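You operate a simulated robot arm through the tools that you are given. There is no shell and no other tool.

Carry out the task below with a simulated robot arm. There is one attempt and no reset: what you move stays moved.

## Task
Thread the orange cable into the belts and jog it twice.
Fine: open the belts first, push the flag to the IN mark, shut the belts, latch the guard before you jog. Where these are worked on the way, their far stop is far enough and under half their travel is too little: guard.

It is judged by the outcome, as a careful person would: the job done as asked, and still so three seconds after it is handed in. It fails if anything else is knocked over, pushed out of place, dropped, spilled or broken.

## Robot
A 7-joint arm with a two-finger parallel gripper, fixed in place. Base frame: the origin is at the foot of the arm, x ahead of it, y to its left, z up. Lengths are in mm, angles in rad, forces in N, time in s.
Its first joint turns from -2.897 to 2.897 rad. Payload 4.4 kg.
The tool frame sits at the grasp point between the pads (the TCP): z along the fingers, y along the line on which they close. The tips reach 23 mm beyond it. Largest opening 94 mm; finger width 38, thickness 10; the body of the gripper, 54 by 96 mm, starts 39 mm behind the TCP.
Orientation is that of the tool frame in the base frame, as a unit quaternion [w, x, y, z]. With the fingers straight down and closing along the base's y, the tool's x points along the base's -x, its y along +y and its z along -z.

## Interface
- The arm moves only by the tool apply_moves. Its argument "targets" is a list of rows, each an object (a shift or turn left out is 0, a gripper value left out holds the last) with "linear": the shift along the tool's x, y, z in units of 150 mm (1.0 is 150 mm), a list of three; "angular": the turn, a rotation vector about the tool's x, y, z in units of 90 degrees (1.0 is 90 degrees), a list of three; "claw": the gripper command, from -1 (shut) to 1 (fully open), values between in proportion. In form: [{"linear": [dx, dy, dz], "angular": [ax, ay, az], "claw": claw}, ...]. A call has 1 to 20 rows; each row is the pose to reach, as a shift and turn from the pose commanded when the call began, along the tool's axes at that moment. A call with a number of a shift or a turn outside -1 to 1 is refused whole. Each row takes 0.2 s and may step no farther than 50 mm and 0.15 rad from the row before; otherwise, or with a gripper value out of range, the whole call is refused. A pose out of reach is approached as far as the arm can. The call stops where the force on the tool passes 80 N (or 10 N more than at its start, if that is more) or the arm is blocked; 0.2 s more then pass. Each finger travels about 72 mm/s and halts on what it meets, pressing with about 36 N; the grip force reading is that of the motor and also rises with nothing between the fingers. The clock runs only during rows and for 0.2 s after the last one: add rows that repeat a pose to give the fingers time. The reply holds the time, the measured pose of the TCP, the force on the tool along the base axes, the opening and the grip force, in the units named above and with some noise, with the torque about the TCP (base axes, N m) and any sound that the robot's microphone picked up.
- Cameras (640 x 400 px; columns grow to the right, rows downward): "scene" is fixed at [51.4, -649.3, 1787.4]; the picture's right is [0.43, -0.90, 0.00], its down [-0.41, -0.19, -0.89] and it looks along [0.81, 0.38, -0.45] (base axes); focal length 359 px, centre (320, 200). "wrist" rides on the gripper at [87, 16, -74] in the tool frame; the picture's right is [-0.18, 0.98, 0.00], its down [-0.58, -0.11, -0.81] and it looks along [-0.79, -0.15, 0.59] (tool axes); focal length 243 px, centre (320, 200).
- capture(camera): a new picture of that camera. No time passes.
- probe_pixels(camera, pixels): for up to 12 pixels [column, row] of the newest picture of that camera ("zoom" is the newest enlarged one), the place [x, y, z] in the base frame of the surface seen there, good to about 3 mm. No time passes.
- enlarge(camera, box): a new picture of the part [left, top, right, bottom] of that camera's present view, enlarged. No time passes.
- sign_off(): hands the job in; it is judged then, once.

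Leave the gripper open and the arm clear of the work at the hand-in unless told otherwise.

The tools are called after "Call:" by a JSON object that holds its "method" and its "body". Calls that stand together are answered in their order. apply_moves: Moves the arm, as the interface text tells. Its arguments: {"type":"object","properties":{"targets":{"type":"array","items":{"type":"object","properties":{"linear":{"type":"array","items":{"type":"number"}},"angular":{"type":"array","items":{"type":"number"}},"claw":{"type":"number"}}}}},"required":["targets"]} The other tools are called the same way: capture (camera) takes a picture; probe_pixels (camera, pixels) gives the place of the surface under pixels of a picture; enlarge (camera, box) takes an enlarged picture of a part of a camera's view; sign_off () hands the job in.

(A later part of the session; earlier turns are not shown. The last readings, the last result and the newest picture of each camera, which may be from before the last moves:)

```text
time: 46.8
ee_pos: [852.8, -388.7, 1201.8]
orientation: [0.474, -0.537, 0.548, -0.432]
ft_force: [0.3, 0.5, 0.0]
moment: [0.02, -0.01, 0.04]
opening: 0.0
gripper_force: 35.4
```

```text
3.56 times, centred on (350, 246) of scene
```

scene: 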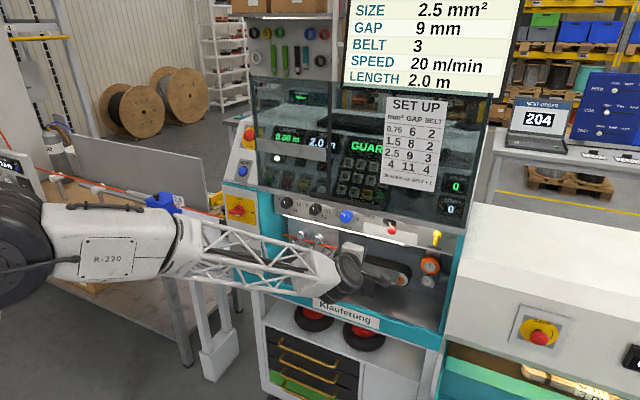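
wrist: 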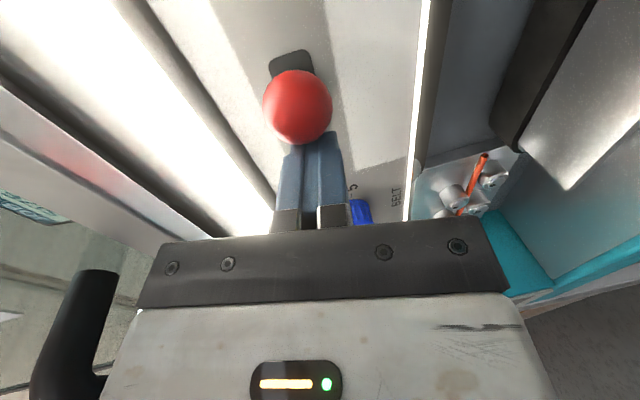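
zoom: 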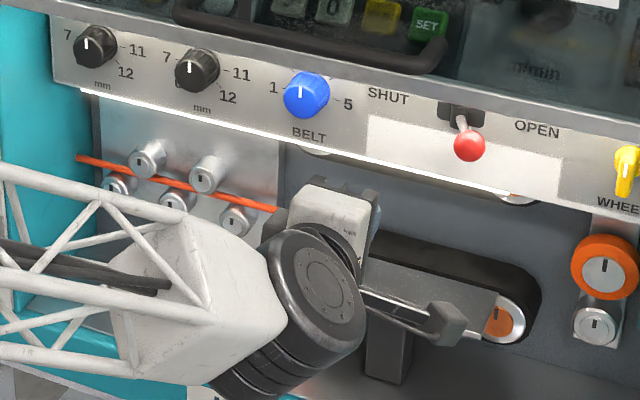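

The upper belt has lifted, so the belts are open. Next is the flag, and I'll zoom on it and the IN mark for precise positions.

Call:
{"method": "enlarge", "body": {"camera": "scene", "box": [165, 185, 245, 245]}}

```text
6.67 times, centred on (205, 215) of scene
```

zoom: 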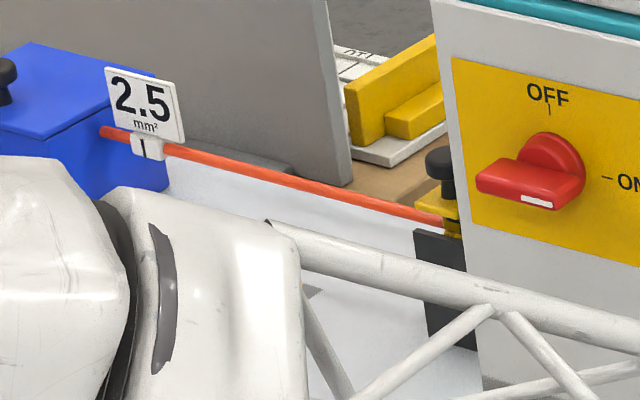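

Call:
{"method": "probe_pixels", "body": {"camera": "zoom", "pixels": [[110, 75], [175, 90], [180, 138], [112, 118], [143, 147], [137, 142], [158, 152], [110, 133], [200, 158], [400, 212], [445, 195], [450, 225]]}}

Call:
{"method": "probe_pixels", "body": {"camera": "zoom", "pixels": [[440, 160], [430, 250], [440, 320], [465, 260], [340, 180], [300, 150], [165, 180], [130, 165], [60, 60], [400, 270], [350, 250], [300, 188]]}}

```text
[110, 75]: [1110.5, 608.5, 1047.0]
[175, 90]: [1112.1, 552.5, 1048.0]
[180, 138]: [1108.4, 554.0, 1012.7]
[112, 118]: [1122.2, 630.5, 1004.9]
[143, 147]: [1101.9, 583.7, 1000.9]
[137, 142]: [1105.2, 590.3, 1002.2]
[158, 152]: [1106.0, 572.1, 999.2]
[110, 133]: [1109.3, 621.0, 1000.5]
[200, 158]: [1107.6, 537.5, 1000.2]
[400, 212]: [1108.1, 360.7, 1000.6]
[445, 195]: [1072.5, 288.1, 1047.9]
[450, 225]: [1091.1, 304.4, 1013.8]
```

```text
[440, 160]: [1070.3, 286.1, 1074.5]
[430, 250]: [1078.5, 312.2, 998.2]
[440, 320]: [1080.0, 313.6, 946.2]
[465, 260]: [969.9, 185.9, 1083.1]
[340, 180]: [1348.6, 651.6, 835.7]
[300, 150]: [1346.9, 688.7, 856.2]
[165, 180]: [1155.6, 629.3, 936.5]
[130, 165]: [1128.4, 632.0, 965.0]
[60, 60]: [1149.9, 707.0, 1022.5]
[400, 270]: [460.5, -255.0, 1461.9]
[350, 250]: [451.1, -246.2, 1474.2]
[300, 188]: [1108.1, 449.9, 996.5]
```

The tag spans y≈553–609 and z≈1013–1048 at x≈1110, with the clip's index line at y≈583. The wiper face is at y≈630 and the infeed block at y≤313. To judge reach, I'll probe the elbow in the current view.

Call:
{"method": "enlarge", "body": {"camera": "scene", "box": [0, 180, 160, 310]}}

Call:
{"method": "probe_pixels", "body": {"camera": "scene", "pixels": [[5, 250], [20, 262], [35, 260], [10, 290], [2, 300], [30, 290], [5, 215], [340, 275], [320, 280]]}}

```text
3.08 times, centred on (80, 245) of scene
```

zoom: 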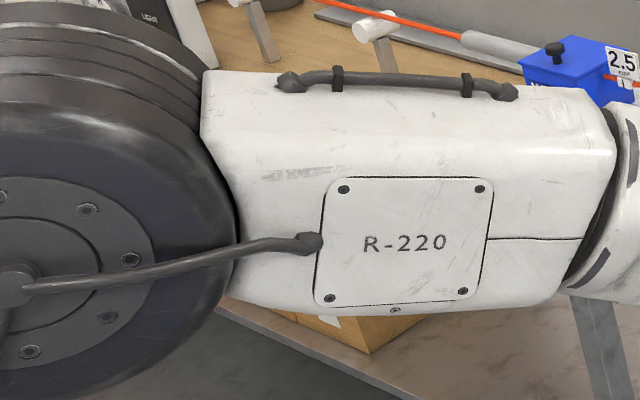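

```text
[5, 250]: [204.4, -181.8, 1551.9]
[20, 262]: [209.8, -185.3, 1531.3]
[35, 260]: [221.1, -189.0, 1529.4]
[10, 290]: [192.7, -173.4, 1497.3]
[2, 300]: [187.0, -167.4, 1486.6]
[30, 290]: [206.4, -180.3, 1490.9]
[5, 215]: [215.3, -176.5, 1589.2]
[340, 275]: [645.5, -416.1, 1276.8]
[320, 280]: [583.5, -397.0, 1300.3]
```

I'll go empirical on reach. First I'll retract to about x=713, z=1262 while rolling the tool back 90° so the camera is on top and the fingers close sideways, which suits straddling the tag.

Call:
{"method": "apply_moves", "body": {"targets": [{"linear": [-0.0035, -0.0189, -0.0825], "angular": [0, 0, -0.0833], "claw": -1}, {"linear": [-0.007, -0.0378, -0.165], "angular": [0, 0, -0.1667]}, {"linear": [-0.0105, -0.0567, -0.2475], "angular": [0, 0, -0.25]}, {"linear": [-0.014, -0.0757, -0.33], "angular": [0, 0, -0.3333]}, {"linear": [-0.0175, -0.0946, -0.4125], "angular": [0, 0, -0.4167]}, {"linear": [-0.021, -0.1135, -0.495], "angular": [0, 0, -0.5]}, {"linear": [-0.0245, -0.1324, -0.5775], "angular": [0, 0, -0.5833]}, {"linear": [-0.028, -0.1513, -0.66], "angular": [0, 0, -0.6667]}, {"linear": [-0.0315, -0.1703, -0.7425], "angular": [0, 0, -0.75]}, {"linear": [-0.035, -0.1892, -0.825], "angular": [0, 0, -0.8333]}, {"linear": [-0.0385, -0.2081, -0.9075], "angular": [0, 0, -0.9167]}, {"linear": [-0.042, -0.227, -0.99], "angular": [0, 0, -1.0]}]}}

Call:
{"method": "capture", "body": {"camera": "wrist"}}

```text
time: 49.4
ee_pos: [712.8, -389.6, 1262.4]
orientation: [-0.03, 0.766, -0.008, 0.642]
ft_force: [0.2, 0.0, -0.8]
moment: [-0.03, -0.02, 0.0]
opening: 0.1
gripper_force: 35.8
```

```text
taken
```

wrist: 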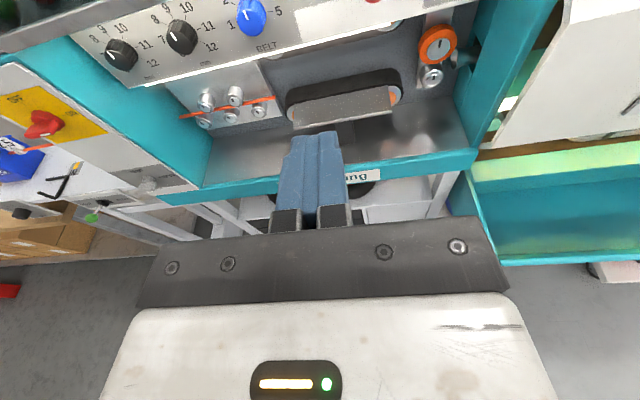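

The fingers are level, with the camera on top. I'll sweep left at x≈713, z≈1262 in front of the machine with clear air ahead, in three calls.

Call:
{"method": "apply_moves", "body": {"targets": [{"linear": [-0.013, -0.25, 0.009]}, {"linear": [-0.026, -0.499, 0.018]}, {"linear": [-0.038, -0.749, 0.027]}, {"linear": [-0.051, -0.998, 0.036]}]}}

Call:
{"method": "apply_moves", "body": {"targets": [{"linear": [-0.013, -0.25, 0.009]}, {"linear": [-0.026, -0.499, 0.018]}, {"linear": [-0.038, -0.749, 0.027]}, {"linear": [-0.051, -0.998, 0.036]}]}}

Call:
{"method": "apply_moves", "body": {"targets": [{"linear": [-0.013, -0.25, 0.009]}, {"linear": [-0.026, -0.499, 0.018]}, {"linear": [-0.038, -0.749, 0.027]}, {"linear": [-0.051, -0.998, 0.036]}]}}

```text
time: 50.4
ee_pos: [714.0, -239.9, 1260.9]
orientation: [-0.029, 0.766, -0.01, 0.642]
ft_force: [0.2, 0.7, -0.4]
moment: [0.01, 0.03, 0.01]
opening: 0.1
gripper_force: 36.2
```

```text
time: 51.4
ee_pos: [714.6, -92.0, 1262.0]
orientation: [-0.03, 0.766, -0.009, 0.642]
ft_force: [-0.1, -0.7, 0.1]
moment: [-0.03, 0.0, 0.01]
opening: 0.1
gripper_force: 35.6
```

```text
time: 52.6
ee_pos: [747.2, 53.9, 1191.5]
orientation: [-0.028, 0.799, -0.008, 0.6]
ft_force: [-1.1, -0.3, -0.2]
moment: [0.01, 0.0, -0.02]
opening: 0.1
gripper_force: 36.5
out of reach, approached as far as the arm can: row 4
stopped in row 4: the arm was blocked; the commanded pose is now the measured one
```

At y≈54 the arm hit a limit with the hand pointing straight ahead. The hand should yaw left as it goes left, so I'll yaw +25° here.

Call:
{"method": "apply_moves", "body": {"targets": [{"angular": [0.067, -0.003, -0.019]}, {"angular": [0.133, -0.007, -0.038]}, {"angular": [0.2, -0.01, -0.058]}, {"angular": [0.266, -0.014, -0.077]}]}}

Call:
{"method": "capture", "body": {"camera": "scene"}}

Call:
{"method": "capture", "body": {"camera": "wrist"}}

```text
time: 53.6
ee_pos: [745.9, 54.7, 1193.1]
orientation: [-0.157, 0.781, 0.165, 0.582]
ft_force: [0.7, 0.7, 0.1]
moment: [0.02, -0.02, 0.01]
opening: 0.0
gripper_force: 36.0
```

```text
taken
```

scene: 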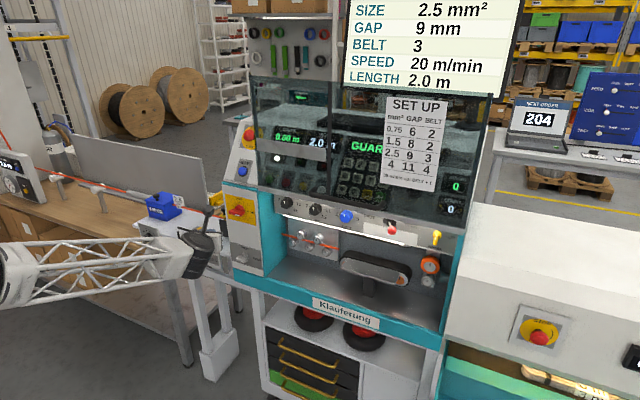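

```text
taken
```

wrist: 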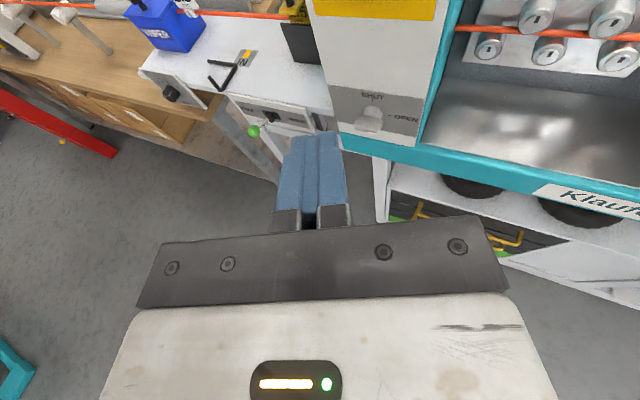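

The yaw is now 27° and pitch 16°. I'll zoom on the flag and IN mark in the wrist view for precise positions.

Call:
{"method": "enlarge", "body": {"camera": "wrist", "box": [120, 0, 320, 110]}}

```text
3.20 times, centred on (220, 55) of wrist
```

zoom: 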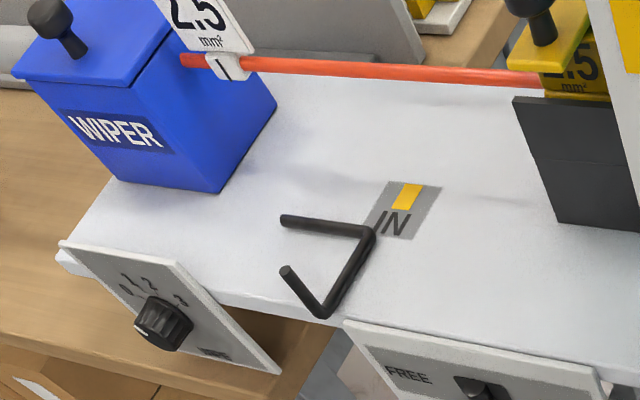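

Call:
{"method": "probe_pixels", "body": {"camera": "zoom", "pixels": [[407, 197], [397, 203], [415, 190], [392, 209], [421, 184], [226, 65], [213, 60], [240, 72], [222, 45], [250, 50], [395, 228], [285, 68]]}}

Call:
{"method": "probe_pixels", "body": {"camera": "zoom", "pixels": [[402, 209], [408, 184], [400, 184], [412, 210], [322, 312], [370, 240], [285, 220], [288, 270], [325, 265], [185, 165], [240, 90], [530, 110]]}}

```text
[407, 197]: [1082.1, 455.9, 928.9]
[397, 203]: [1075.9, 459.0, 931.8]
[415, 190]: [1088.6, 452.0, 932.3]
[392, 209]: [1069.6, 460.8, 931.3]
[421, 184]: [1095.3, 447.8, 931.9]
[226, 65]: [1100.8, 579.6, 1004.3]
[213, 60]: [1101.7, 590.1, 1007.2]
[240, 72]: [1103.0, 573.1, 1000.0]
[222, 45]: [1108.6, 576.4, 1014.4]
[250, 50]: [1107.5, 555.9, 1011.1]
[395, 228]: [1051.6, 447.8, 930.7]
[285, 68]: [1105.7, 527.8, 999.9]
```

```text
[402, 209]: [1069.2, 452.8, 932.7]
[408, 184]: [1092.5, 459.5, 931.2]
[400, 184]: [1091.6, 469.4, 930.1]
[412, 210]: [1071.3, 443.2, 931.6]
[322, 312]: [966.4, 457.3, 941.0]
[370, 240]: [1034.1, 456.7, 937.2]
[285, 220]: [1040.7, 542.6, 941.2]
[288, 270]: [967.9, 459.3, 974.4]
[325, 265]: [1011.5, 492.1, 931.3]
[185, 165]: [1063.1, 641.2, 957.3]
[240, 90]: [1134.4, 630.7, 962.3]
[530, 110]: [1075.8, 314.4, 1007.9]
```

The yellow IN bar is centred at y≈454 and the clip index is at y≈581, so the flag has to move about 127 mm toward -y. The hex key lies at x 966–1040, y 457–543, with one end up to z≈974. I'll test reach toward the flag, staying high, moving to about (806, 195, 1173) first.

Call:
{"method": "apply_moves", "body": {"targets": [{"linear": [0.0125, -0.1635, 0.197]}, {"linear": [0.025, -0.327, 0.394]}, {"linear": [0.0375, -0.49, 0.59]}, {"linear": [0.05, -0.654, 0.787]}]}}

Call:
{"method": "apply_moves", "body": {"targets": [{"linear": [0.0125, -0.1635, 0.197]}, {"linear": [0.025, -0.327, 0.394]}, {"linear": [0.0375, -0.49, 0.59]}, {"linear": [0.05, -0.654, 0.787]}]}}

Call:
{"method": "capture", "body": {"camera": "scene"}}

```text
time: 54.6
ee_pos: [807.4, 192.6, 1174.5]
orientation: [-0.156, 0.781, 0.165, 0.582]
ft_force: [-0.3, 0.3, 0.8]
moment: [-0.02, 0.01, -0.03]
opening: 0.1
gripper_force: 36.2
```

```text
time: 55.6
ee_pos: [866.8, 333.8, 1153.6]
orientation: [-0.157, 0.781, 0.165, 0.582]
ft_force: [-0.6, 0.0, 0.8]
moment: [-0.02, -0.02, 0.0]
opening: 0.0
gripper_force: 36.1
```

```text
taken
```

scene: 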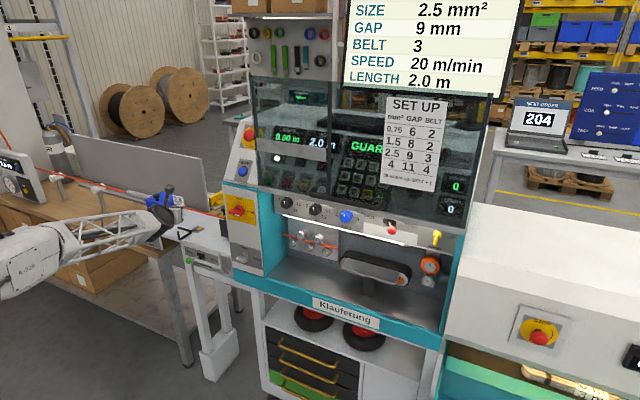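

All fine at radius 929 mm. I'll continue outward to about (957, 444, 1144).

Call:
{"method": "apply_moves", "body": {"targets": [{"linear": [0.038, -0.0975, 0.213]}, {"linear": [0.076, -0.195, 0.427]}, {"linear": [0.114, -0.2925, 0.64]}, {"linear": [0.152, -0.39, 0.853]}]}}

Call:
{"method": "capture", "body": {"camera": "wrist"}}

Call:
{"method": "capture", "body": {"camera": "scene"}}

```text
time: 56.6
ee_pos: [957.3, 443.9, 1144.6]
orientation: [-0.155, 0.782, 0.164, 0.582]
ft_force: [0.5, 0.6, 0.6]
moment: [-0.02, 0.08, -0.02]
opening: 0.2
gripper_force: 35.8
```

```text
taken
```

wrist: 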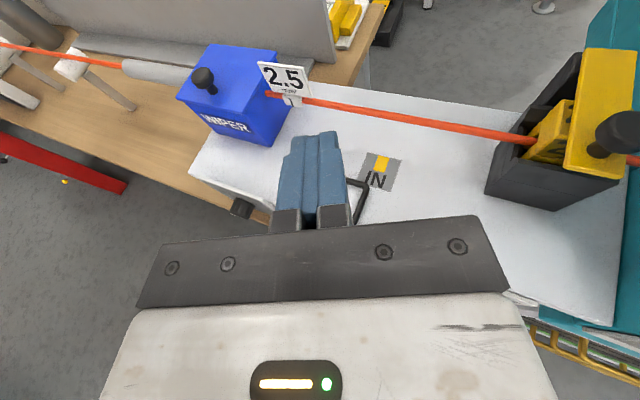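

```text
taken
```

scene: 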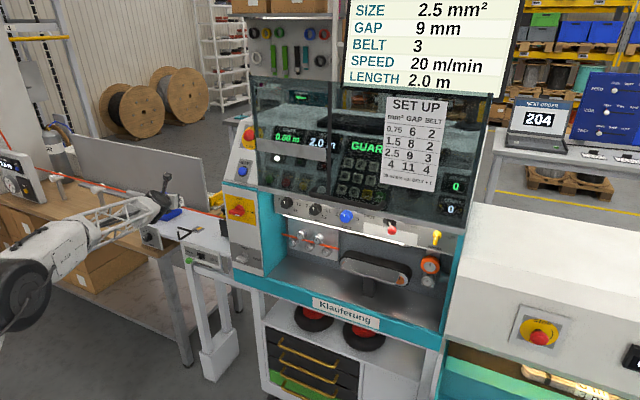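

This is also reachable (radius 1055 mm), and the view shows the tag, the wiper and the IN mark. I'll continue outward, still high, to about (1047, 554, 1130).

Call:
{"method": "apply_moves", "body": {"targets": [{"linear": [0.03, -0.097, 0.2155]}, {"linear": [0.06, -0.194, 0.431]}, {"linear": [0.09, -0.291, 0.6465]}, {"linear": [0.12, -0.388, 0.862]}]}}

Call:
{"method": "capture", "body": {"camera": "wrist"}}

Call:
{"method": "capture", "body": {"camera": "scene"}}

```text
time: 57.6
ee_pos: [1047.4, 553.0, 1129.3]
orientation: [-0.156, 0.781, 0.164, 0.581]
ft_force: [0.3, 0.9, 0.3]
moment: [-0.03, 0.01, -0.01]
opening: 0.0
gripper_force: 35.6
```

```text
taken
```

wrist: 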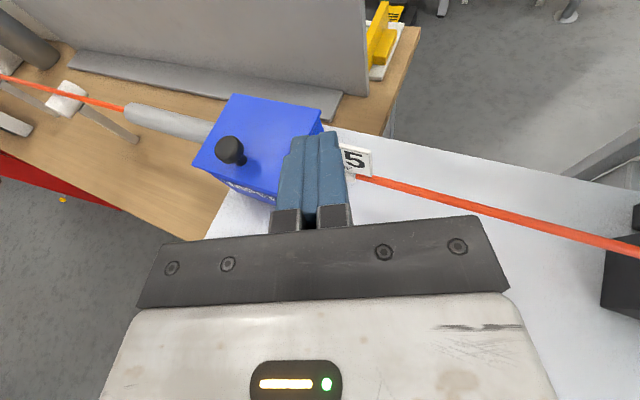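

```text
taken
```

scene: 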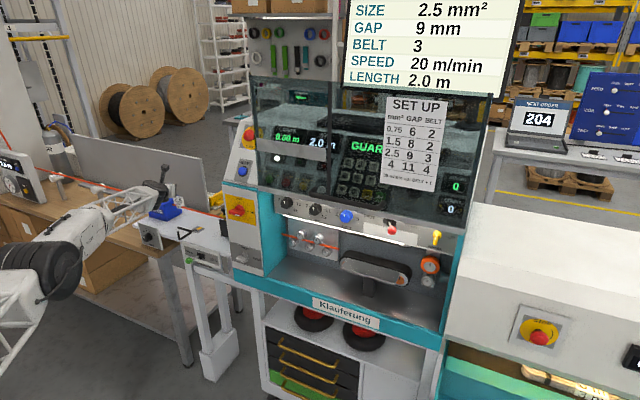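

The reach is fine: radius 1184 mm at z=1129, right over the flag. Now I'll probe the wiper lid, its knob and the tag from this close view.

Call:
{"method": "enlarge", "body": {"camera": "wrist", "box": [180, 80, 420, 220]}}

```text
2.67 times, centred on (300, 150) of wrist
```

zoom: 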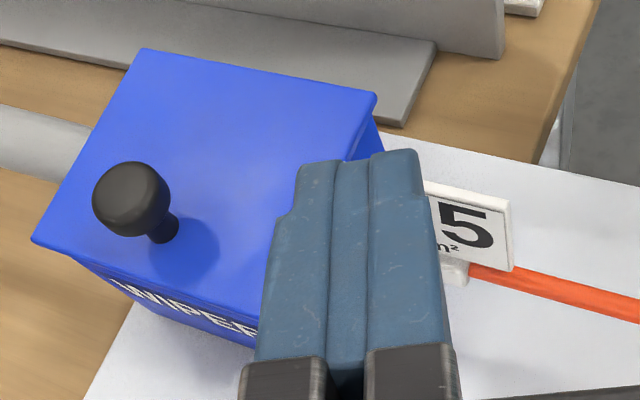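

Call:
{"method": "probe_pixels", "body": {"camera": "zoom", "pixels": [[250, 120], [150, 60], [60, 230], [365, 100], [130, 200], [135, 170], [225, 240], [470, 195], [505, 205], [440, 190], [480, 255], [455, 272]]}}

```text
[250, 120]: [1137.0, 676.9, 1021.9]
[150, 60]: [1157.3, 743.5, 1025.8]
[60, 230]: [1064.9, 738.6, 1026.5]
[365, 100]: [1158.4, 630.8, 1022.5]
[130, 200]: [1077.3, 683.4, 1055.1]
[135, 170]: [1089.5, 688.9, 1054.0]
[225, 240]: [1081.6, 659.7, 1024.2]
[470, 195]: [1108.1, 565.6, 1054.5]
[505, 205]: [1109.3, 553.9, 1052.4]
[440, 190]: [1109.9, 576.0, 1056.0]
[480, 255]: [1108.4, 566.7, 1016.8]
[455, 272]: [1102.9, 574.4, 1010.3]
```

The tag top is at z≈1055 and the wiper lid at z≈1024 (y≥630), with the lid knob at (1082, 686). I'll position the closed fingers just left of the tag and above the lid, at a safe height of z≈1090 first.

Call:
{"method": "apply_moves", "body": {"targets": [{"linear": [-0.039, -0.079, 0.196]}, {"linear": [-0.078, -0.158, 0.391]}, {"linear": [-0.117, -0.237, 0.587]}]}}

Call:
{"method": "capture", "body": {"camera": "wrist"}}

Call:
{"method": "enlarge", "body": {"camera": "scene", "box": [120, 155, 240, 230]}}

```text
time: 58.4
ee_pos: [1102.8, 622.6, 1090.9]
orientation: [-0.157, 0.78, 0.164, 0.583]
ft_force: [-0.3, 0.5, 0.5]
moment: [-0.02, 0.04, -0.01]
opening: 0.0
gripper_force: 36.3
```

```text
taken
```

wrist: 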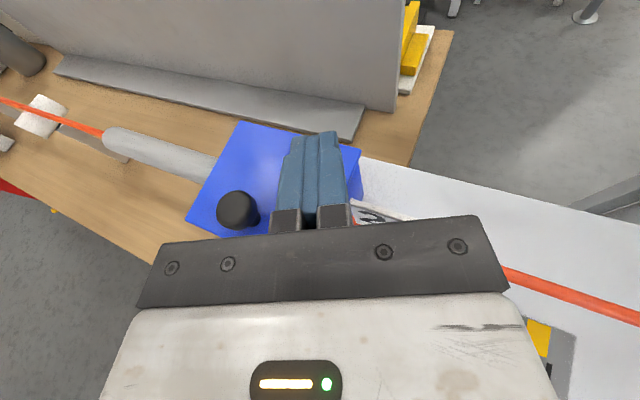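

```text
5.33 times, centred on (180, 192) of scene
```

zoom: 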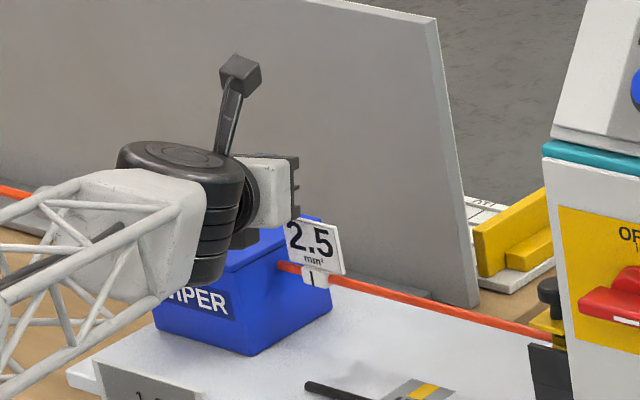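

The fingers are above and left of the tag. I'll lower 35 mm to z≈1055 beside the tag's left edge, watching the force.

Call:
{"method": "apply_moves", "body": {"targets": [{"linear": [-0.075, 0.004, 0.021]}, {"linear": [-0.15, 0.008, 0.043]}, {"linear": [-0.224, 0.0124, 0.064]}]}}

Call:
{"method": "capture", "body": {"camera": "wrist"}}

Call:
{"method": "enlarge", "body": {"camera": "scene", "box": [120, 155, 240, 230]}}

```text
time: 59.2
ee_pos: [1102.7, 624.2, 1059.9]
orientation: [-0.157, 0.779, 0.164, 0.585]
ft_force: [-20.2, -0.3, 19.3]
moment: [-0.21, 0.02, -0.19]
opening: 0.0
gripper_force: 35.7
```

```text
taken
```

wrist: 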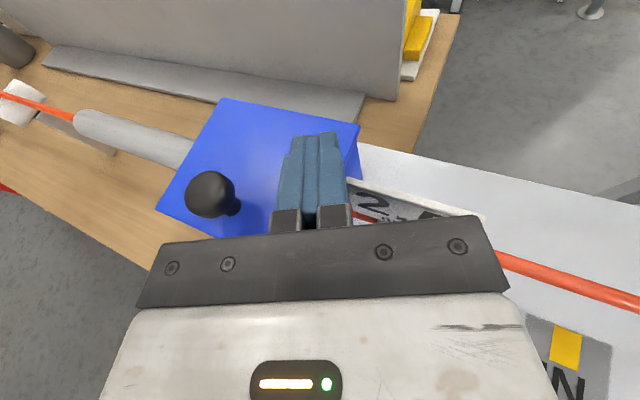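

```text
5.33 times, centred on (180, 192) of scene
```

zoom: 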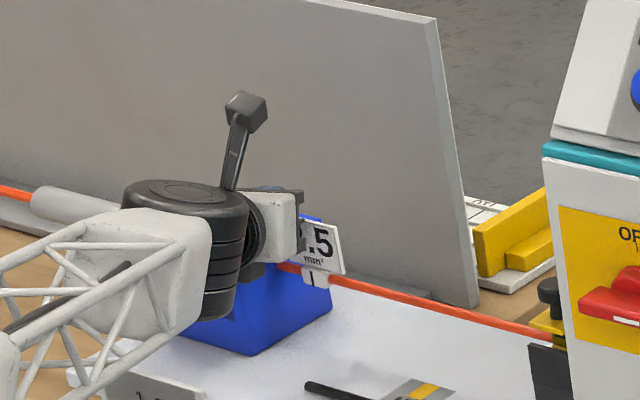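

The force reading (-20, 0, +19 N) shows the wide hand plate touching the tag's top corner, because the yawed hand's right side is too far forward. I'll lift back up at once.

Call:
{"method": "apply_moves", "body": {"targets": [{"linear": [0.075, -0.004, -0.021]}, {"linear": [0.15, -0.008, -0.043]}, {"linear": [0.26, -0.0144, -0.074]}]}}

Call:
{"method": "capture", "body": {"camera": "wrist"}}

Call:
{"method": "enlarge", "body": {"camera": "scene", "box": [120, 155, 240, 230]}}

```text
time: 60.0
ee_pos: [1104.2, 624.0, 1094.8]
orientation: [-0.156, 0.781, 0.164, 0.582]
ft_force: [-0.4, 0.2, -0.3]
moment: [0.03, -0.03, 0.03]
opening: 0.1
gripper_force: 35.9
```

```text
taken
```

wrist: 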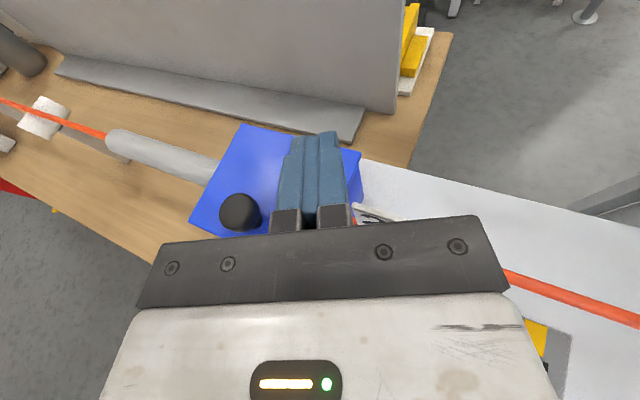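

```text
5.33 times, centred on (180, 192) of scene
```

zoom: 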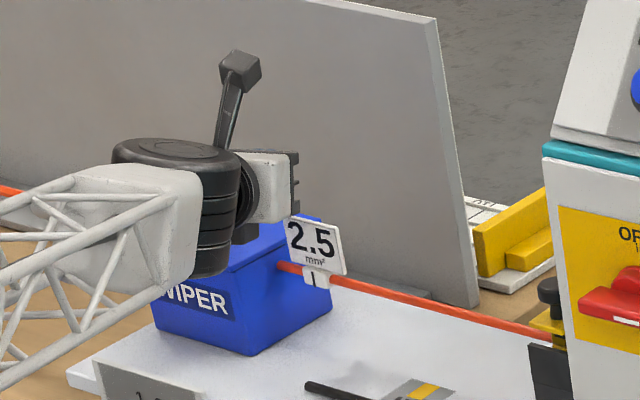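

The tag is intact. I'll turn the hand to point straight ahead (yaw -27°) with a bit more downward pitch, keeping the fingertips at this height above the wiper.

Call:
{"method": "apply_moves", "body": {"targets": [{"angular": [-0.058, -0.017, 0.0164]}, {"angular": [-0.115, -0.034, 0.033]}, {"angular": [-0.173, -0.05, 0.049]}, {"angular": [-0.23, -0.067, 0.066]}, {"angular": [-0.288, -0.084, 0.082]}]}}

Call:
{"method": "capture", "body": {"camera": "wrist"}}

Call:
{"method": "enlarge", "body": {"camera": "scene", "box": [120, 155, 240, 230]}}

```text
time: 61.2
ee_pos: [1103.6, 622.4, 1093.8]
orientation: [-0.002, 0.842, -0.011, 0.539]
ft_force: [-0.7, -0.3, -1.1]
moment: [0.01, -0.03, 0.0]
opening: 0.0
gripper_force: 36.4
```

```text
taken
```

wrist: 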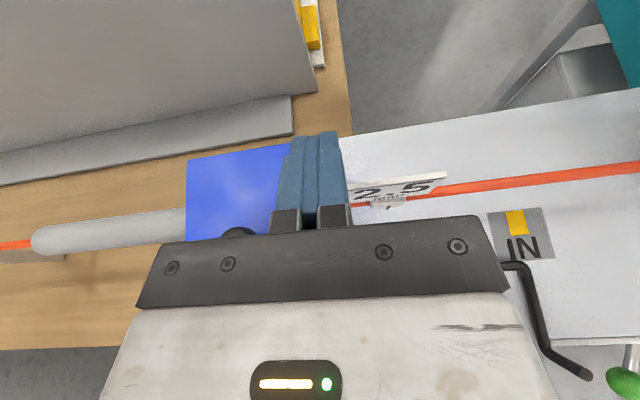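

```text
5.33 times, centred on (180, 192) of scene
```

zoom: 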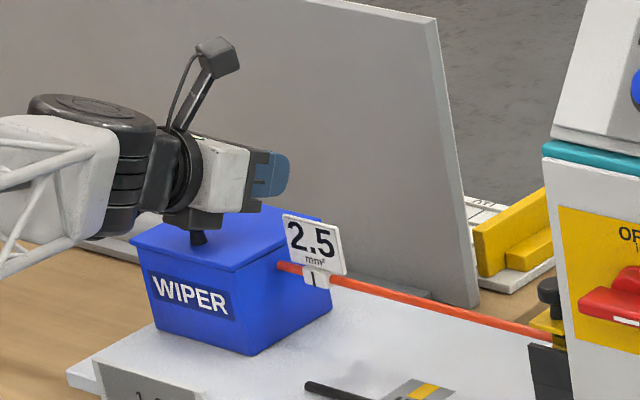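

The hand points straight ahead now, pitched 25°. I'll lower slowly to z≈1058, with the fingertips just left of the tag's left edge, above the lid and right of the lid knob.

Call:
{"method": "apply_moves", "body": {"targets": [{"linear": [-0.056, -0.001, 0.021]}, {"linear": [-0.112, -0.002, 0.042]}, {"linear": [-0.168, -0.002, 0.064]}, {"linear": [-0.225, -0.003, 0.085]}]}}

Call:
{"method": "capture", "body": {"camera": "wrist"}}

Call:
{"method": "enlarge", "body": {"camera": "scene", "box": [120, 155, 240, 230]}}

```text
time: 62.2
ee_pos: [1100.9, 623.6, 1059.7]
orientation: [-0.003, 0.842, -0.01, 0.54]
ft_force: [0.4, 0.2, -0.3]
moment: [0.03, 0.0, -0.02]
opening: 0.0
gripper_force: 36.4
```

```text
taken
```

wrist: 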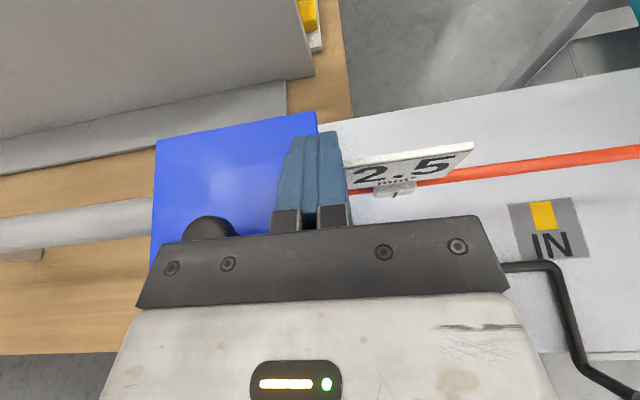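

```text
5.33 times, centred on (180, 192) of scene
```

zoom: 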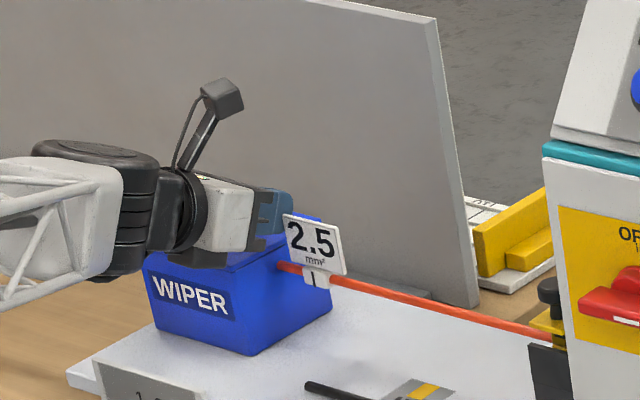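

No contact force, and the fingers are just left of the tag. I'll push in -Y by 105 mm in 15 mm steps, then measure.

Call:
{"method": "apply_moves", "body": {"targets": [{"linear": [0.002, 0.1, 0.001]}, {"linear": [0.004, 0.2, 0.002]}, {"linear": [0.006, 0.3, 0.002]}, {"linear": [0.008, 0.4, 0.003]}, {"linear": [0.01, 0.5, 0.004]}, {"linear": [0.012, 0.6, 0.005]}, {"linear": [0.014, 0.7, 0.005]}]}}

Call:
{"method": "capture", "body": {"camera": "wrist"}}

Call:
{"method": "capture", "body": {"camera": "scene"}}

Call:
{"method": "enlarge", "body": {"camera": "scene", "box": [150, 165, 250, 240]}}

```text
time: 63.8
ee_pos: [1100.0, 519.2, 1059.5]
orientation: [-0.004, 0.842, -0.01, 0.54]
ft_force: [-0.5, 3.0, 0.1]
moment: [0.02, 0.0, 0.02]
opening: 0.0
gripper_force: 35.8
```

```text
taken
```

wrist: 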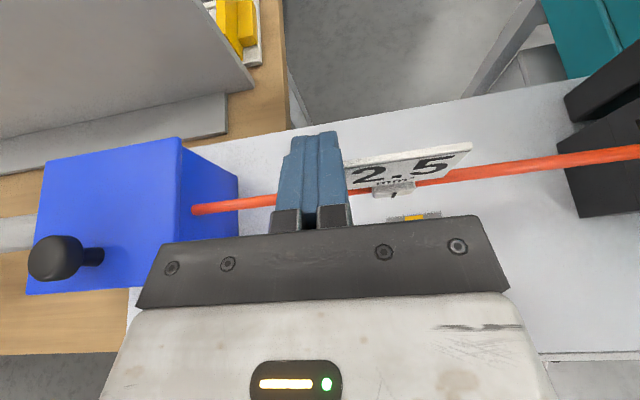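

```text
taken
```

scene: 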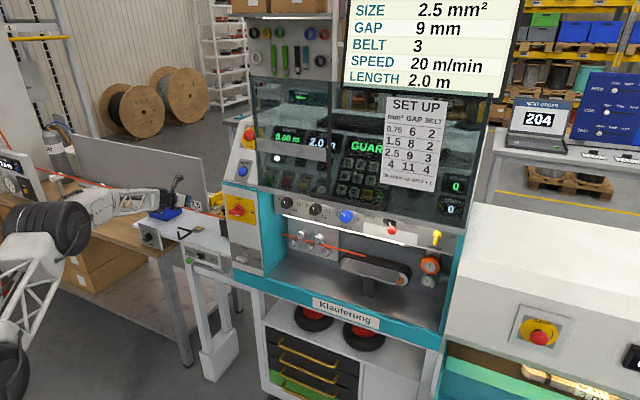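

```text
5.33 times, centred on (200, 202) of scene
```

zoom: 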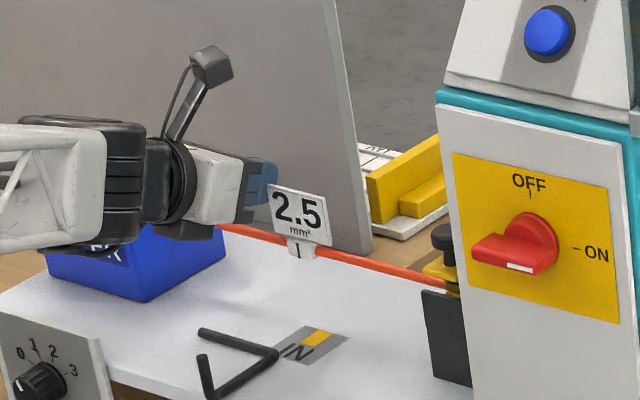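

The flag slides along and the cable is advancing into the open belts. I'll measure the index line against the yellow bar.

Call:
{"method": "probe_pixels", "body": {"camera": "zoom", "pixels": [[299, 250], [290, 245], [312, 254], [299, 245], [318, 339], [308, 346], [328, 331], [302, 339], [334, 339], [270, 200], [332, 215]]}}

Call:
{"method": "probe_pixels", "body": {"camera": "wrist", "pixels": [[394, 193], [376, 193], [413, 188], [395, 196], [415, 217], [402, 217], [428, 216], [349, 170], [470, 150]]}}

```text
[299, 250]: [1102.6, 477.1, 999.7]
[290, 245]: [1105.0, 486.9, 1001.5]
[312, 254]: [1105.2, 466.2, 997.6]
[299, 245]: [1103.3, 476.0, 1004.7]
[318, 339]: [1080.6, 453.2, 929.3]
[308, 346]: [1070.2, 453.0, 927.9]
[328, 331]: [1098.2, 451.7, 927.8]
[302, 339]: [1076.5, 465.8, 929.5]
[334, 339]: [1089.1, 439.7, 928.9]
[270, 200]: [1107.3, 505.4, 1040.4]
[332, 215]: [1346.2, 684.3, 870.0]
```

```text
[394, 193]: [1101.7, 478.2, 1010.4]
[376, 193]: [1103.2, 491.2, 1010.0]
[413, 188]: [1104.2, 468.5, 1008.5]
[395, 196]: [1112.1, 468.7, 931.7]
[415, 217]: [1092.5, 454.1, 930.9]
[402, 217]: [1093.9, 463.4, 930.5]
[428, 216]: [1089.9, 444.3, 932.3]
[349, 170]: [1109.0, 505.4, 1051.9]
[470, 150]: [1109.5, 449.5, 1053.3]
```

The index is at y≈477 and the yellow bar's centre at y≈453, so about 24 mm remains. I'll push 23 mm more in small steps.

Call:
{"method": "apply_moves", "body": {"targets": [{"linear": [0.001, 0.05, 0]}, {"linear": [0.002, 0.1, 0.001]}, {"linear": [0.003, 0.153, 0.001]}, {"linear": [0.003, 0.153, 0.001]}]}}

Call:
{"method": "capture", "body": {"camera": "wrist"}}

Call:
{"method": "enlarge", "body": {"camera": "scene", "box": [150, 165, 250, 240]}}

Call:
{"method": "probe_pixels", "body": {"camera": "zoom", "pixels": [[314, 255], [314, 252], [305, 250], [326, 258], [310, 253], [318, 256], [318, 339], [308, 346], [328, 331]]}}

```text
time: 64.8
ee_pos: [1101.6, 494.7, 1057.4]
orientation: [-0.004, 0.841, -0.009, 0.54]
ft_force: [0.0, 0.0, -0.2]
moment: [-0.01, -0.02, 0.0]
opening: 0.0
gripper_force: 36.1
```

```text
taken
```

wrist: 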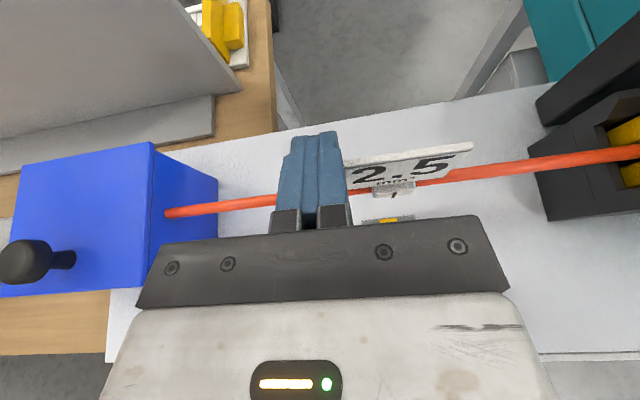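

```text
5.33 times, centred on (200, 202) of scene
```

zoom: 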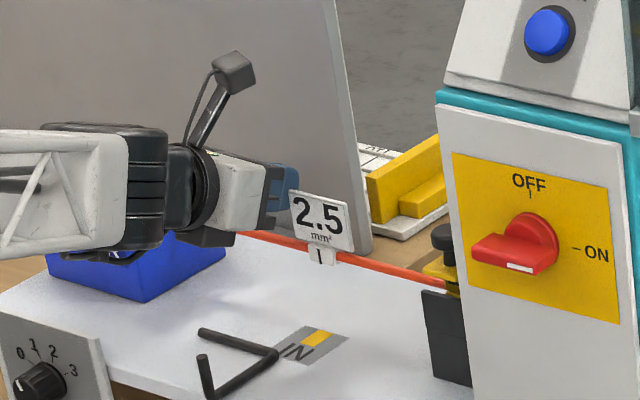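

```text
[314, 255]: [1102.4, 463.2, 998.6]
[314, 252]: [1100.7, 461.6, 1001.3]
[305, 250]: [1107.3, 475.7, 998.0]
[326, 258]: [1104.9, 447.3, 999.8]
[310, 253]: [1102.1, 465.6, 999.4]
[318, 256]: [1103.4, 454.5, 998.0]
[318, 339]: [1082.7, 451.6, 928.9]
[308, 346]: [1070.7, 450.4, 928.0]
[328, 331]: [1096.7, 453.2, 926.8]
```

The index is now at about y≈455. I'll double-check with the wrist view against the yellow bar.

Call:
{"method": "enlarge", "body": {"camera": "wrist", "box": [340, 130, 480, 225]}}

```text
4.21 times, centred on (410, 178) of wrist
```

zoom: 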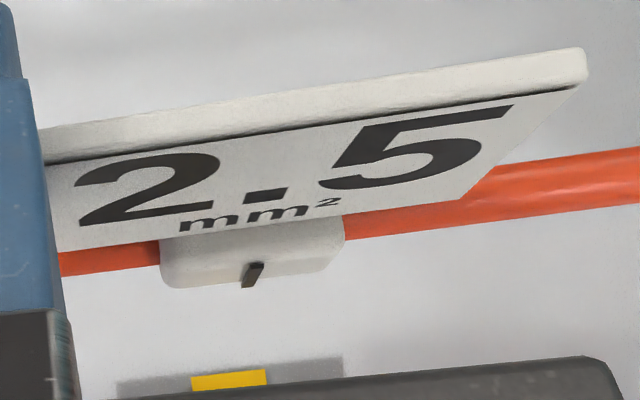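

Call:
{"method": "probe_pixels", "body": {"camera": "zoom", "pixels": [[252, 275], [247, 280], [257, 270], [170, 260], [340, 240], [192, 382], [229, 380], [266, 376], [122, 388], [340, 365]]}}

```text
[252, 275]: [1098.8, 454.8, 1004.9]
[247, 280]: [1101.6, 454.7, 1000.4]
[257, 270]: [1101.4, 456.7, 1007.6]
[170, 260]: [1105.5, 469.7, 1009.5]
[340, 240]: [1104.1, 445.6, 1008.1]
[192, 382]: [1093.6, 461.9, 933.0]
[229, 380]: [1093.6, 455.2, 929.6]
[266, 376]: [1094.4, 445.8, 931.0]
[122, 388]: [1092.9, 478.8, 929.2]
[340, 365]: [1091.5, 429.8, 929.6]
```

The index (y≈455) sits within the yellow bar (446–462), practically on its centre. Now I'll check the cable at the belts.

Call:
{"method": "capture", "body": {"camera": "scene"}}

Call:
{"method": "enlarge", "body": {"camera": "scene", "box": [270, 200, 440, 306]}}

```text
taken
```

scene: 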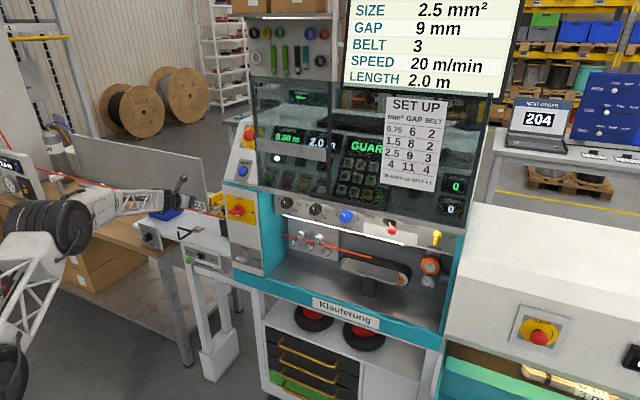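

```text
3.76 times, centred on (355, 253) of scene
```

zoom: 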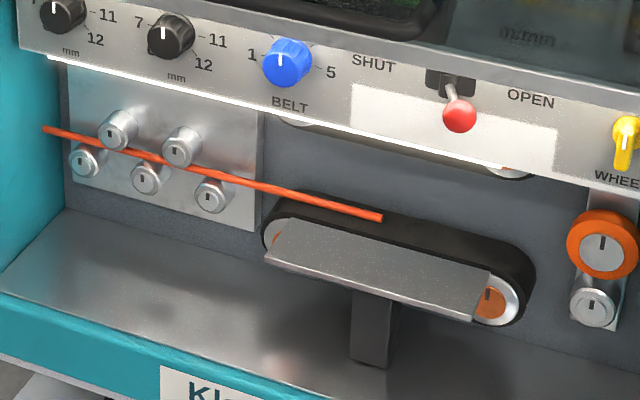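

The cable end lies on the lower belt, between the opened belts. I'll back the fingers 8 mm left off the tag, lift 60 mm and withdraw.

Call:
{"method": "apply_moves", "body": {"targets": [{"linear": [0, -0.053, 0]}, {"linear": [0.12, -0.055, -0.055]}, {"linear": [0.24, -0.057, -0.11]}, {"linear": [0.363, -0.059, -0.167]}]}}

Call:
{"method": "apply_moves", "body": {"targets": [{"linear": [-0.05, 0.1, -0.23]}, {"linear": [-0.1, 0.205, -0.46]}, {"linear": [-0.15, 0.308, -0.695]}, {"linear": [-0.2, 0.411, -0.927]}]}}

Call:
{"method": "capture", "body": {"camera": "wrist"}}

Call:
{"method": "enlarge", "body": {"camera": "scene", "box": [150, 165, 250, 240]}}

```text
time: 65.8
ee_pos: [1100.8, 503.0, 1119.2]
orientation: [-0.003, 0.841, -0.01, 0.54]
ft_force: [0.1, 0.3, -0.8]
moment: [0.02, -0.03, -0.05]
opening: 0.2
gripper_force: 36.5
```

```text
time: 66.8
ee_pos: [962.6, 443.2, 1147.6]
orientation: [-0.002, 0.842, -0.01, 0.539]
ft_force: [0.4, -0.3, -0.8]
moment: [0.01, -0.04, 0.0]
opening: 0.0
gripper_force: 36.0
```

```text
taken
```

wrist: 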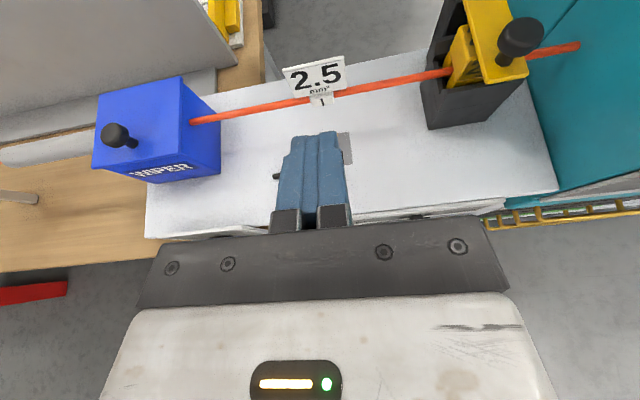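

```text
5.33 times, centred on (200, 202) of scene
```

zoom: 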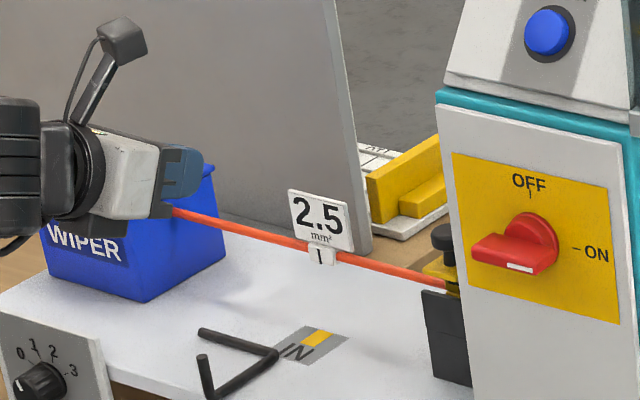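

The flag stays on the mark. I'll retrace my path: back to about (862, 333, 1148) while yawing left again, which the arm needs at smaller radius.

Call:
{"method": "apply_moves", "body": {"targets": [{"linear": [-0.066, 0.186, -0.15], "angular": [0.063, -0.001, -0.029]}, {"linear": [-0.132, 0.372, -0.3], "angular": [0.126, -0.002, -0.058]}, {"linear": [-0.198, 0.557, -0.45], "angular": [0.189, -0.003, -0.087]}, {"linear": [-0.264, 0.743, -0.6], "angular": [0.252, -0.004, -0.116]}]}}

```text
time: 67.8
ee_pos: [862.8, 332.8, 1146.6]
orientation: [-0.119, 0.824, 0.172, 0.527]
ft_force: [-3.4, -1.8, 8.2]
moment: [-0.18, 0.41, 0.02]
opening: 0.2
gripper_force: 35.7
```

On track. Two more moves retrace toward (743, 53, 1187).

Call:
{"method": "apply_moves", "body": {"targets": [{"linear": [-0.045, 0.172, -0.1845]}, {"linear": [-0.09, 0.3435, -0.369]}, {"linear": [-0.135, 0.515, -0.5535]}, {"linear": [-0.18, 0.687, -0.738]}]}}

Call:
{"method": "apply_moves", "body": {"targets": [{"linear": [-0.045, 0.172, -0.1845]}, {"linear": [-0.09, 0.3435, -0.369]}, {"linear": [-0.135, 0.515, -0.5535]}, {"linear": [-0.18, 0.687, -0.738]}]}}

```text
time: 68.8
ee_pos: [799.9, 191.5, 1167.6]
orientation: [-0.119, 0.824, 0.172, 0.527]
ft_force: [0.0, 0.3, -0.1]
moment: [0.02, 0.0, 0.06]
opening: 0.0
gripper_force: 36.3
```

```text
time: 69.8
ee_pos: [739.8, 52.9, 1187.8]
orientation: [-0.12, 0.824, 0.173, 0.527]
ft_force: [0.3, 0.6, 0.0]
moment: [0.01, 0.0, 0.03]
opening: 0.0
gripper_force: 36.6
```

Now I'll turn back to straight ahead while moving right.

Call:
{"method": "apply_moves", "body": {"targets": [{"linear": [-0.026, 0.152, -0.063], "angular": [-0.063, 0.001, 0.029]}, {"linear": [-0.052, 0.305, -0.126], "angular": [-0.126, 0.002, 0.058]}, {"linear": [-0.079, 0.457, -0.188], "angular": [-0.19, 0.003, 0.087]}, {"linear": [-0.105, 0.609, -0.251], "angular": [-0.253, 0.004, 0.116]}]}}

Call:
{"method": "apply_moves", "body": {"targets": [{"linear": [0.0075, 0.081, -0.0035], "angular": [0, 0, 0.0833]}, {"linear": [0.015, 0.161, -0.007], "angular": [0, 0, 0.1667]}, {"linear": [0.0225, 0.242, -0.0105], "angular": [0, 0, 0.25]}, {"linear": [0.03, 0.322, -0.014], "angular": [0, 0, 0.3333]}, {"linear": [0.0375, 0.403, -0.0175], "angular": [0, 0, 0.4167]}, {"linear": [0.045, 0.483, -0.021], "angular": [0, 0, 0.5]}, {"linear": [0.0525, 0.564, -0.0245], "angular": [0, 0, 0.5833]}, {"linear": [0.06, 0.645, -0.028], "angular": [0, 0, 0.6667]}, {"linear": [0.0675, 0.725, -0.0315], "angular": [0, 0, 0.75]}, {"linear": [0.075, 0.806, -0.035], "angular": [0, 0, 0.8333]}, {"linear": [0.0825, 0.886, -0.0385], "angular": [0, 0, 0.9167]}, {"linear": [0.09, 0.967, -0.042], "angular": [0, 0, 1.0]}]}}

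Call:
{"method": "capture", "body": {"camera": "scene"}}

```text
time: 70.8
ee_pos: [741.0, -46.8, 1187.9]
orientation: [-0.002, 0.841, -0.011, 0.54]
ft_force: [0.0, -0.5, -0.9]
moment: [-0.01, 0.02, -0.02]
opening: 0.0
gripper_force: 35.9
```

```text
time: 73.4
ee_pos: [739.2, -192.5, 1200.8]
orientation: [0.384, -0.587, 0.603, -0.38]
ft_force: [-1.1, 0.9, 0.2]
moment: [-0.02, -0.01, 0.02]
opening: 0.0
gripper_force: 35.8
```

```text
taken
```

scene: 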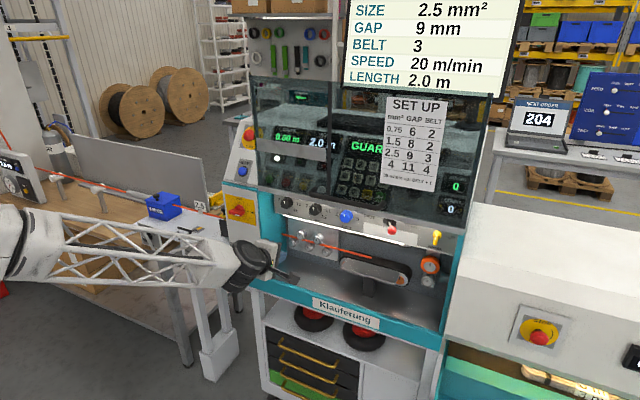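

Next I'll level the pitch to about 10° and continue right to about (803, -490, 1205), to come at the lever ball from its right side.

Call:
{"method": "apply_moves", "body": {"targets": [{"linear": [0.247, -0.005, 0.002], "angular": [0.042, 0, 0]}, {"linear": [0.493, -0.011, 0.004], "angular": [0.084, 0, 0]}, {"linear": [0.74, -0.016, 0.005], "angular": [0.125, 0, 0]}, {"linear": [0.987, -0.021, 0.007], "angular": [0.167, 0, 0]}]}}

Call:
{"method": "apply_moves", "body": {"targets": [{"linear": [0.247, -0.025, 0.104]}, {"linear": [0.495, -0.05, 0.208]}, {"linear": [0.743, -0.074, 0.312]}, {"linear": [0.99, -0.099, 0.416]}]}}

Call:
{"method": "capture", "body": {"camera": "wrist"}}

Call:
{"method": "capture", "body": {"camera": "scene"}}

```text
time: 74.4
ee_pos: [739.2, -339.9, 1199.7]
orientation: [0.457, -0.532, 0.547, -0.457]
ft_force: [0.6, 0.3, 1.1]
moment: [-0.02, -0.01, 0.02]
opening: 0.0
gripper_force: 36.5
```

```text
time: 75.4
ee_pos: [801.0, -489.3, 1202.4]
orientation: [0.458, -0.532, 0.548, -0.456]
ft_force: [0.4, -0.5, 0.1]
moment: [-0.02, 0.04, -0.03]
opening: 0.0
gripper_force: 36.0
```

```text
taken
```

wrist: 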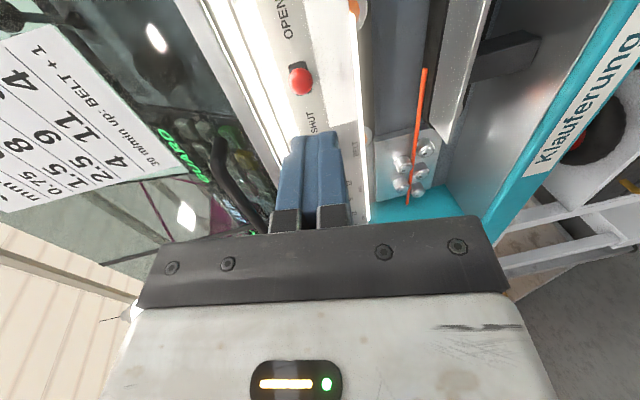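

```text
taken
```

scene: 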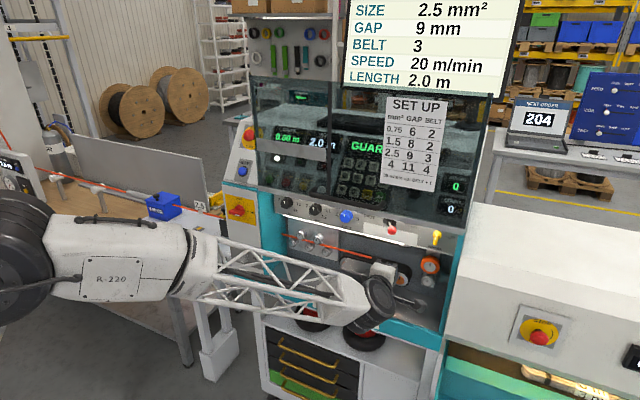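

I'm at (801, -489, 1202). I'll probe the lever ball's present position and the surroundings on its right.

Call:
{"method": "enlarge", "body": {"camera": "scene", "box": [360, 205, 450, 261]}}

Call:
{"method": "probe_pixels", "body": {"camera": "scene", "pixels": [[392, 230], [390, 229], [394, 231], [392, 233], [388, 221], [436, 236], [430, 265], [418, 245], [410, 240]]}}

```text
7.11 times, centred on (405, 233) of scene
```

zoom: 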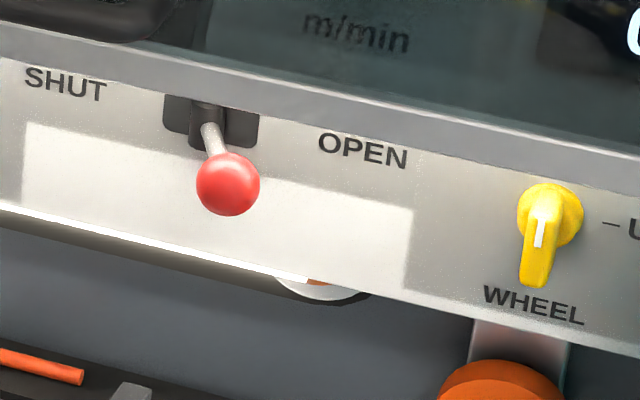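

```text
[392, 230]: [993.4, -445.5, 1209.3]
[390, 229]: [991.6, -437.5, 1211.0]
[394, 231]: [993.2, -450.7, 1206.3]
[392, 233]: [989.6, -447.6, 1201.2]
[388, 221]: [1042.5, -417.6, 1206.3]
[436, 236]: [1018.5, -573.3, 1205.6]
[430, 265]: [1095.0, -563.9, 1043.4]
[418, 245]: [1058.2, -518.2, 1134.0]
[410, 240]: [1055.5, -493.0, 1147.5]
```

The ball is at about (1000, -442, 1202), so its right side is near y=-454, and my fingers' left side is at y=-470. I'll advance straight in by 120 mm, then 66 mm.

Call:
{"method": "apply_moves", "body": {"targets": [{"linear": [-0.004, -0.046, 0.263]}, {"linear": [-0.009, -0.093, 0.526]}, {"linear": [-0.013, -0.139, 0.789]}]}}

Call:
{"method": "apply_moves", "body": {"targets": [{"linear": [-0.004, -0.036, 0.217]}, {"linear": [-0.007, -0.073, 0.434]}]}}

Call:
{"method": "capture", "body": {"camera": "wrist"}}

Call:
{"method": "enlarge", "body": {"camera": "scene", "box": [340, 195, 460, 270]}}

```text
time: 76.2
ee_pos: [921.8, -489.1, 1204.5]
orientation: [0.458, -0.532, 0.547, -0.456]
ft_force: [-0.6, 0.6, 0.4]
moment: [-0.01, 0.03, 0.02]
opening: 0.0
gripper_force: 35.8
```

```text
time: 76.8
ee_pos: [987.2, -489.8, 1206.5]
orientation: [0.457, -0.532, 0.547, -0.457]
ft_force: [0.2, -0.2, -0.2]
moment: [-0.06, 0.03, 0.0]
opening: 0.0
gripper_force: 35.9
```

```text
taken
```

wrist: 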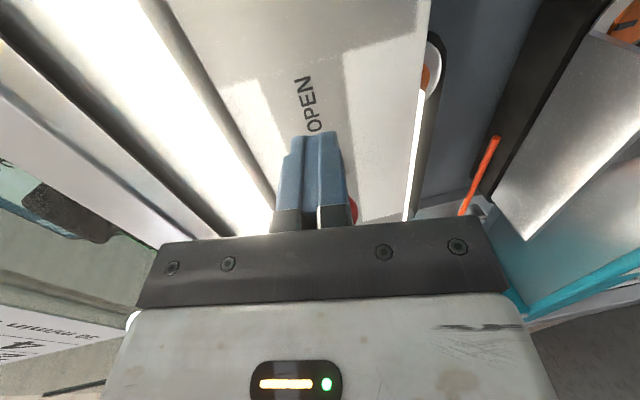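

```text
5.33 times, centred on (400, 232) of scene
```

zoom: 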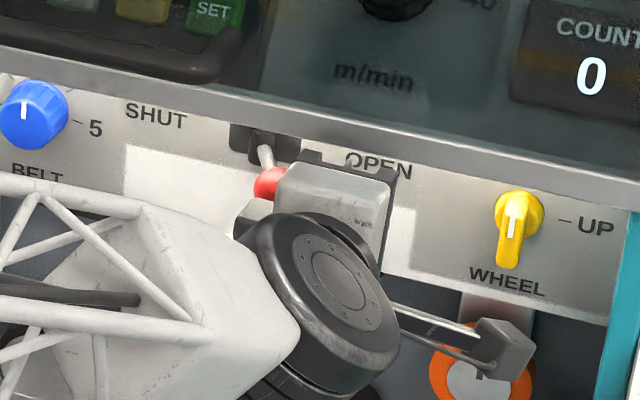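

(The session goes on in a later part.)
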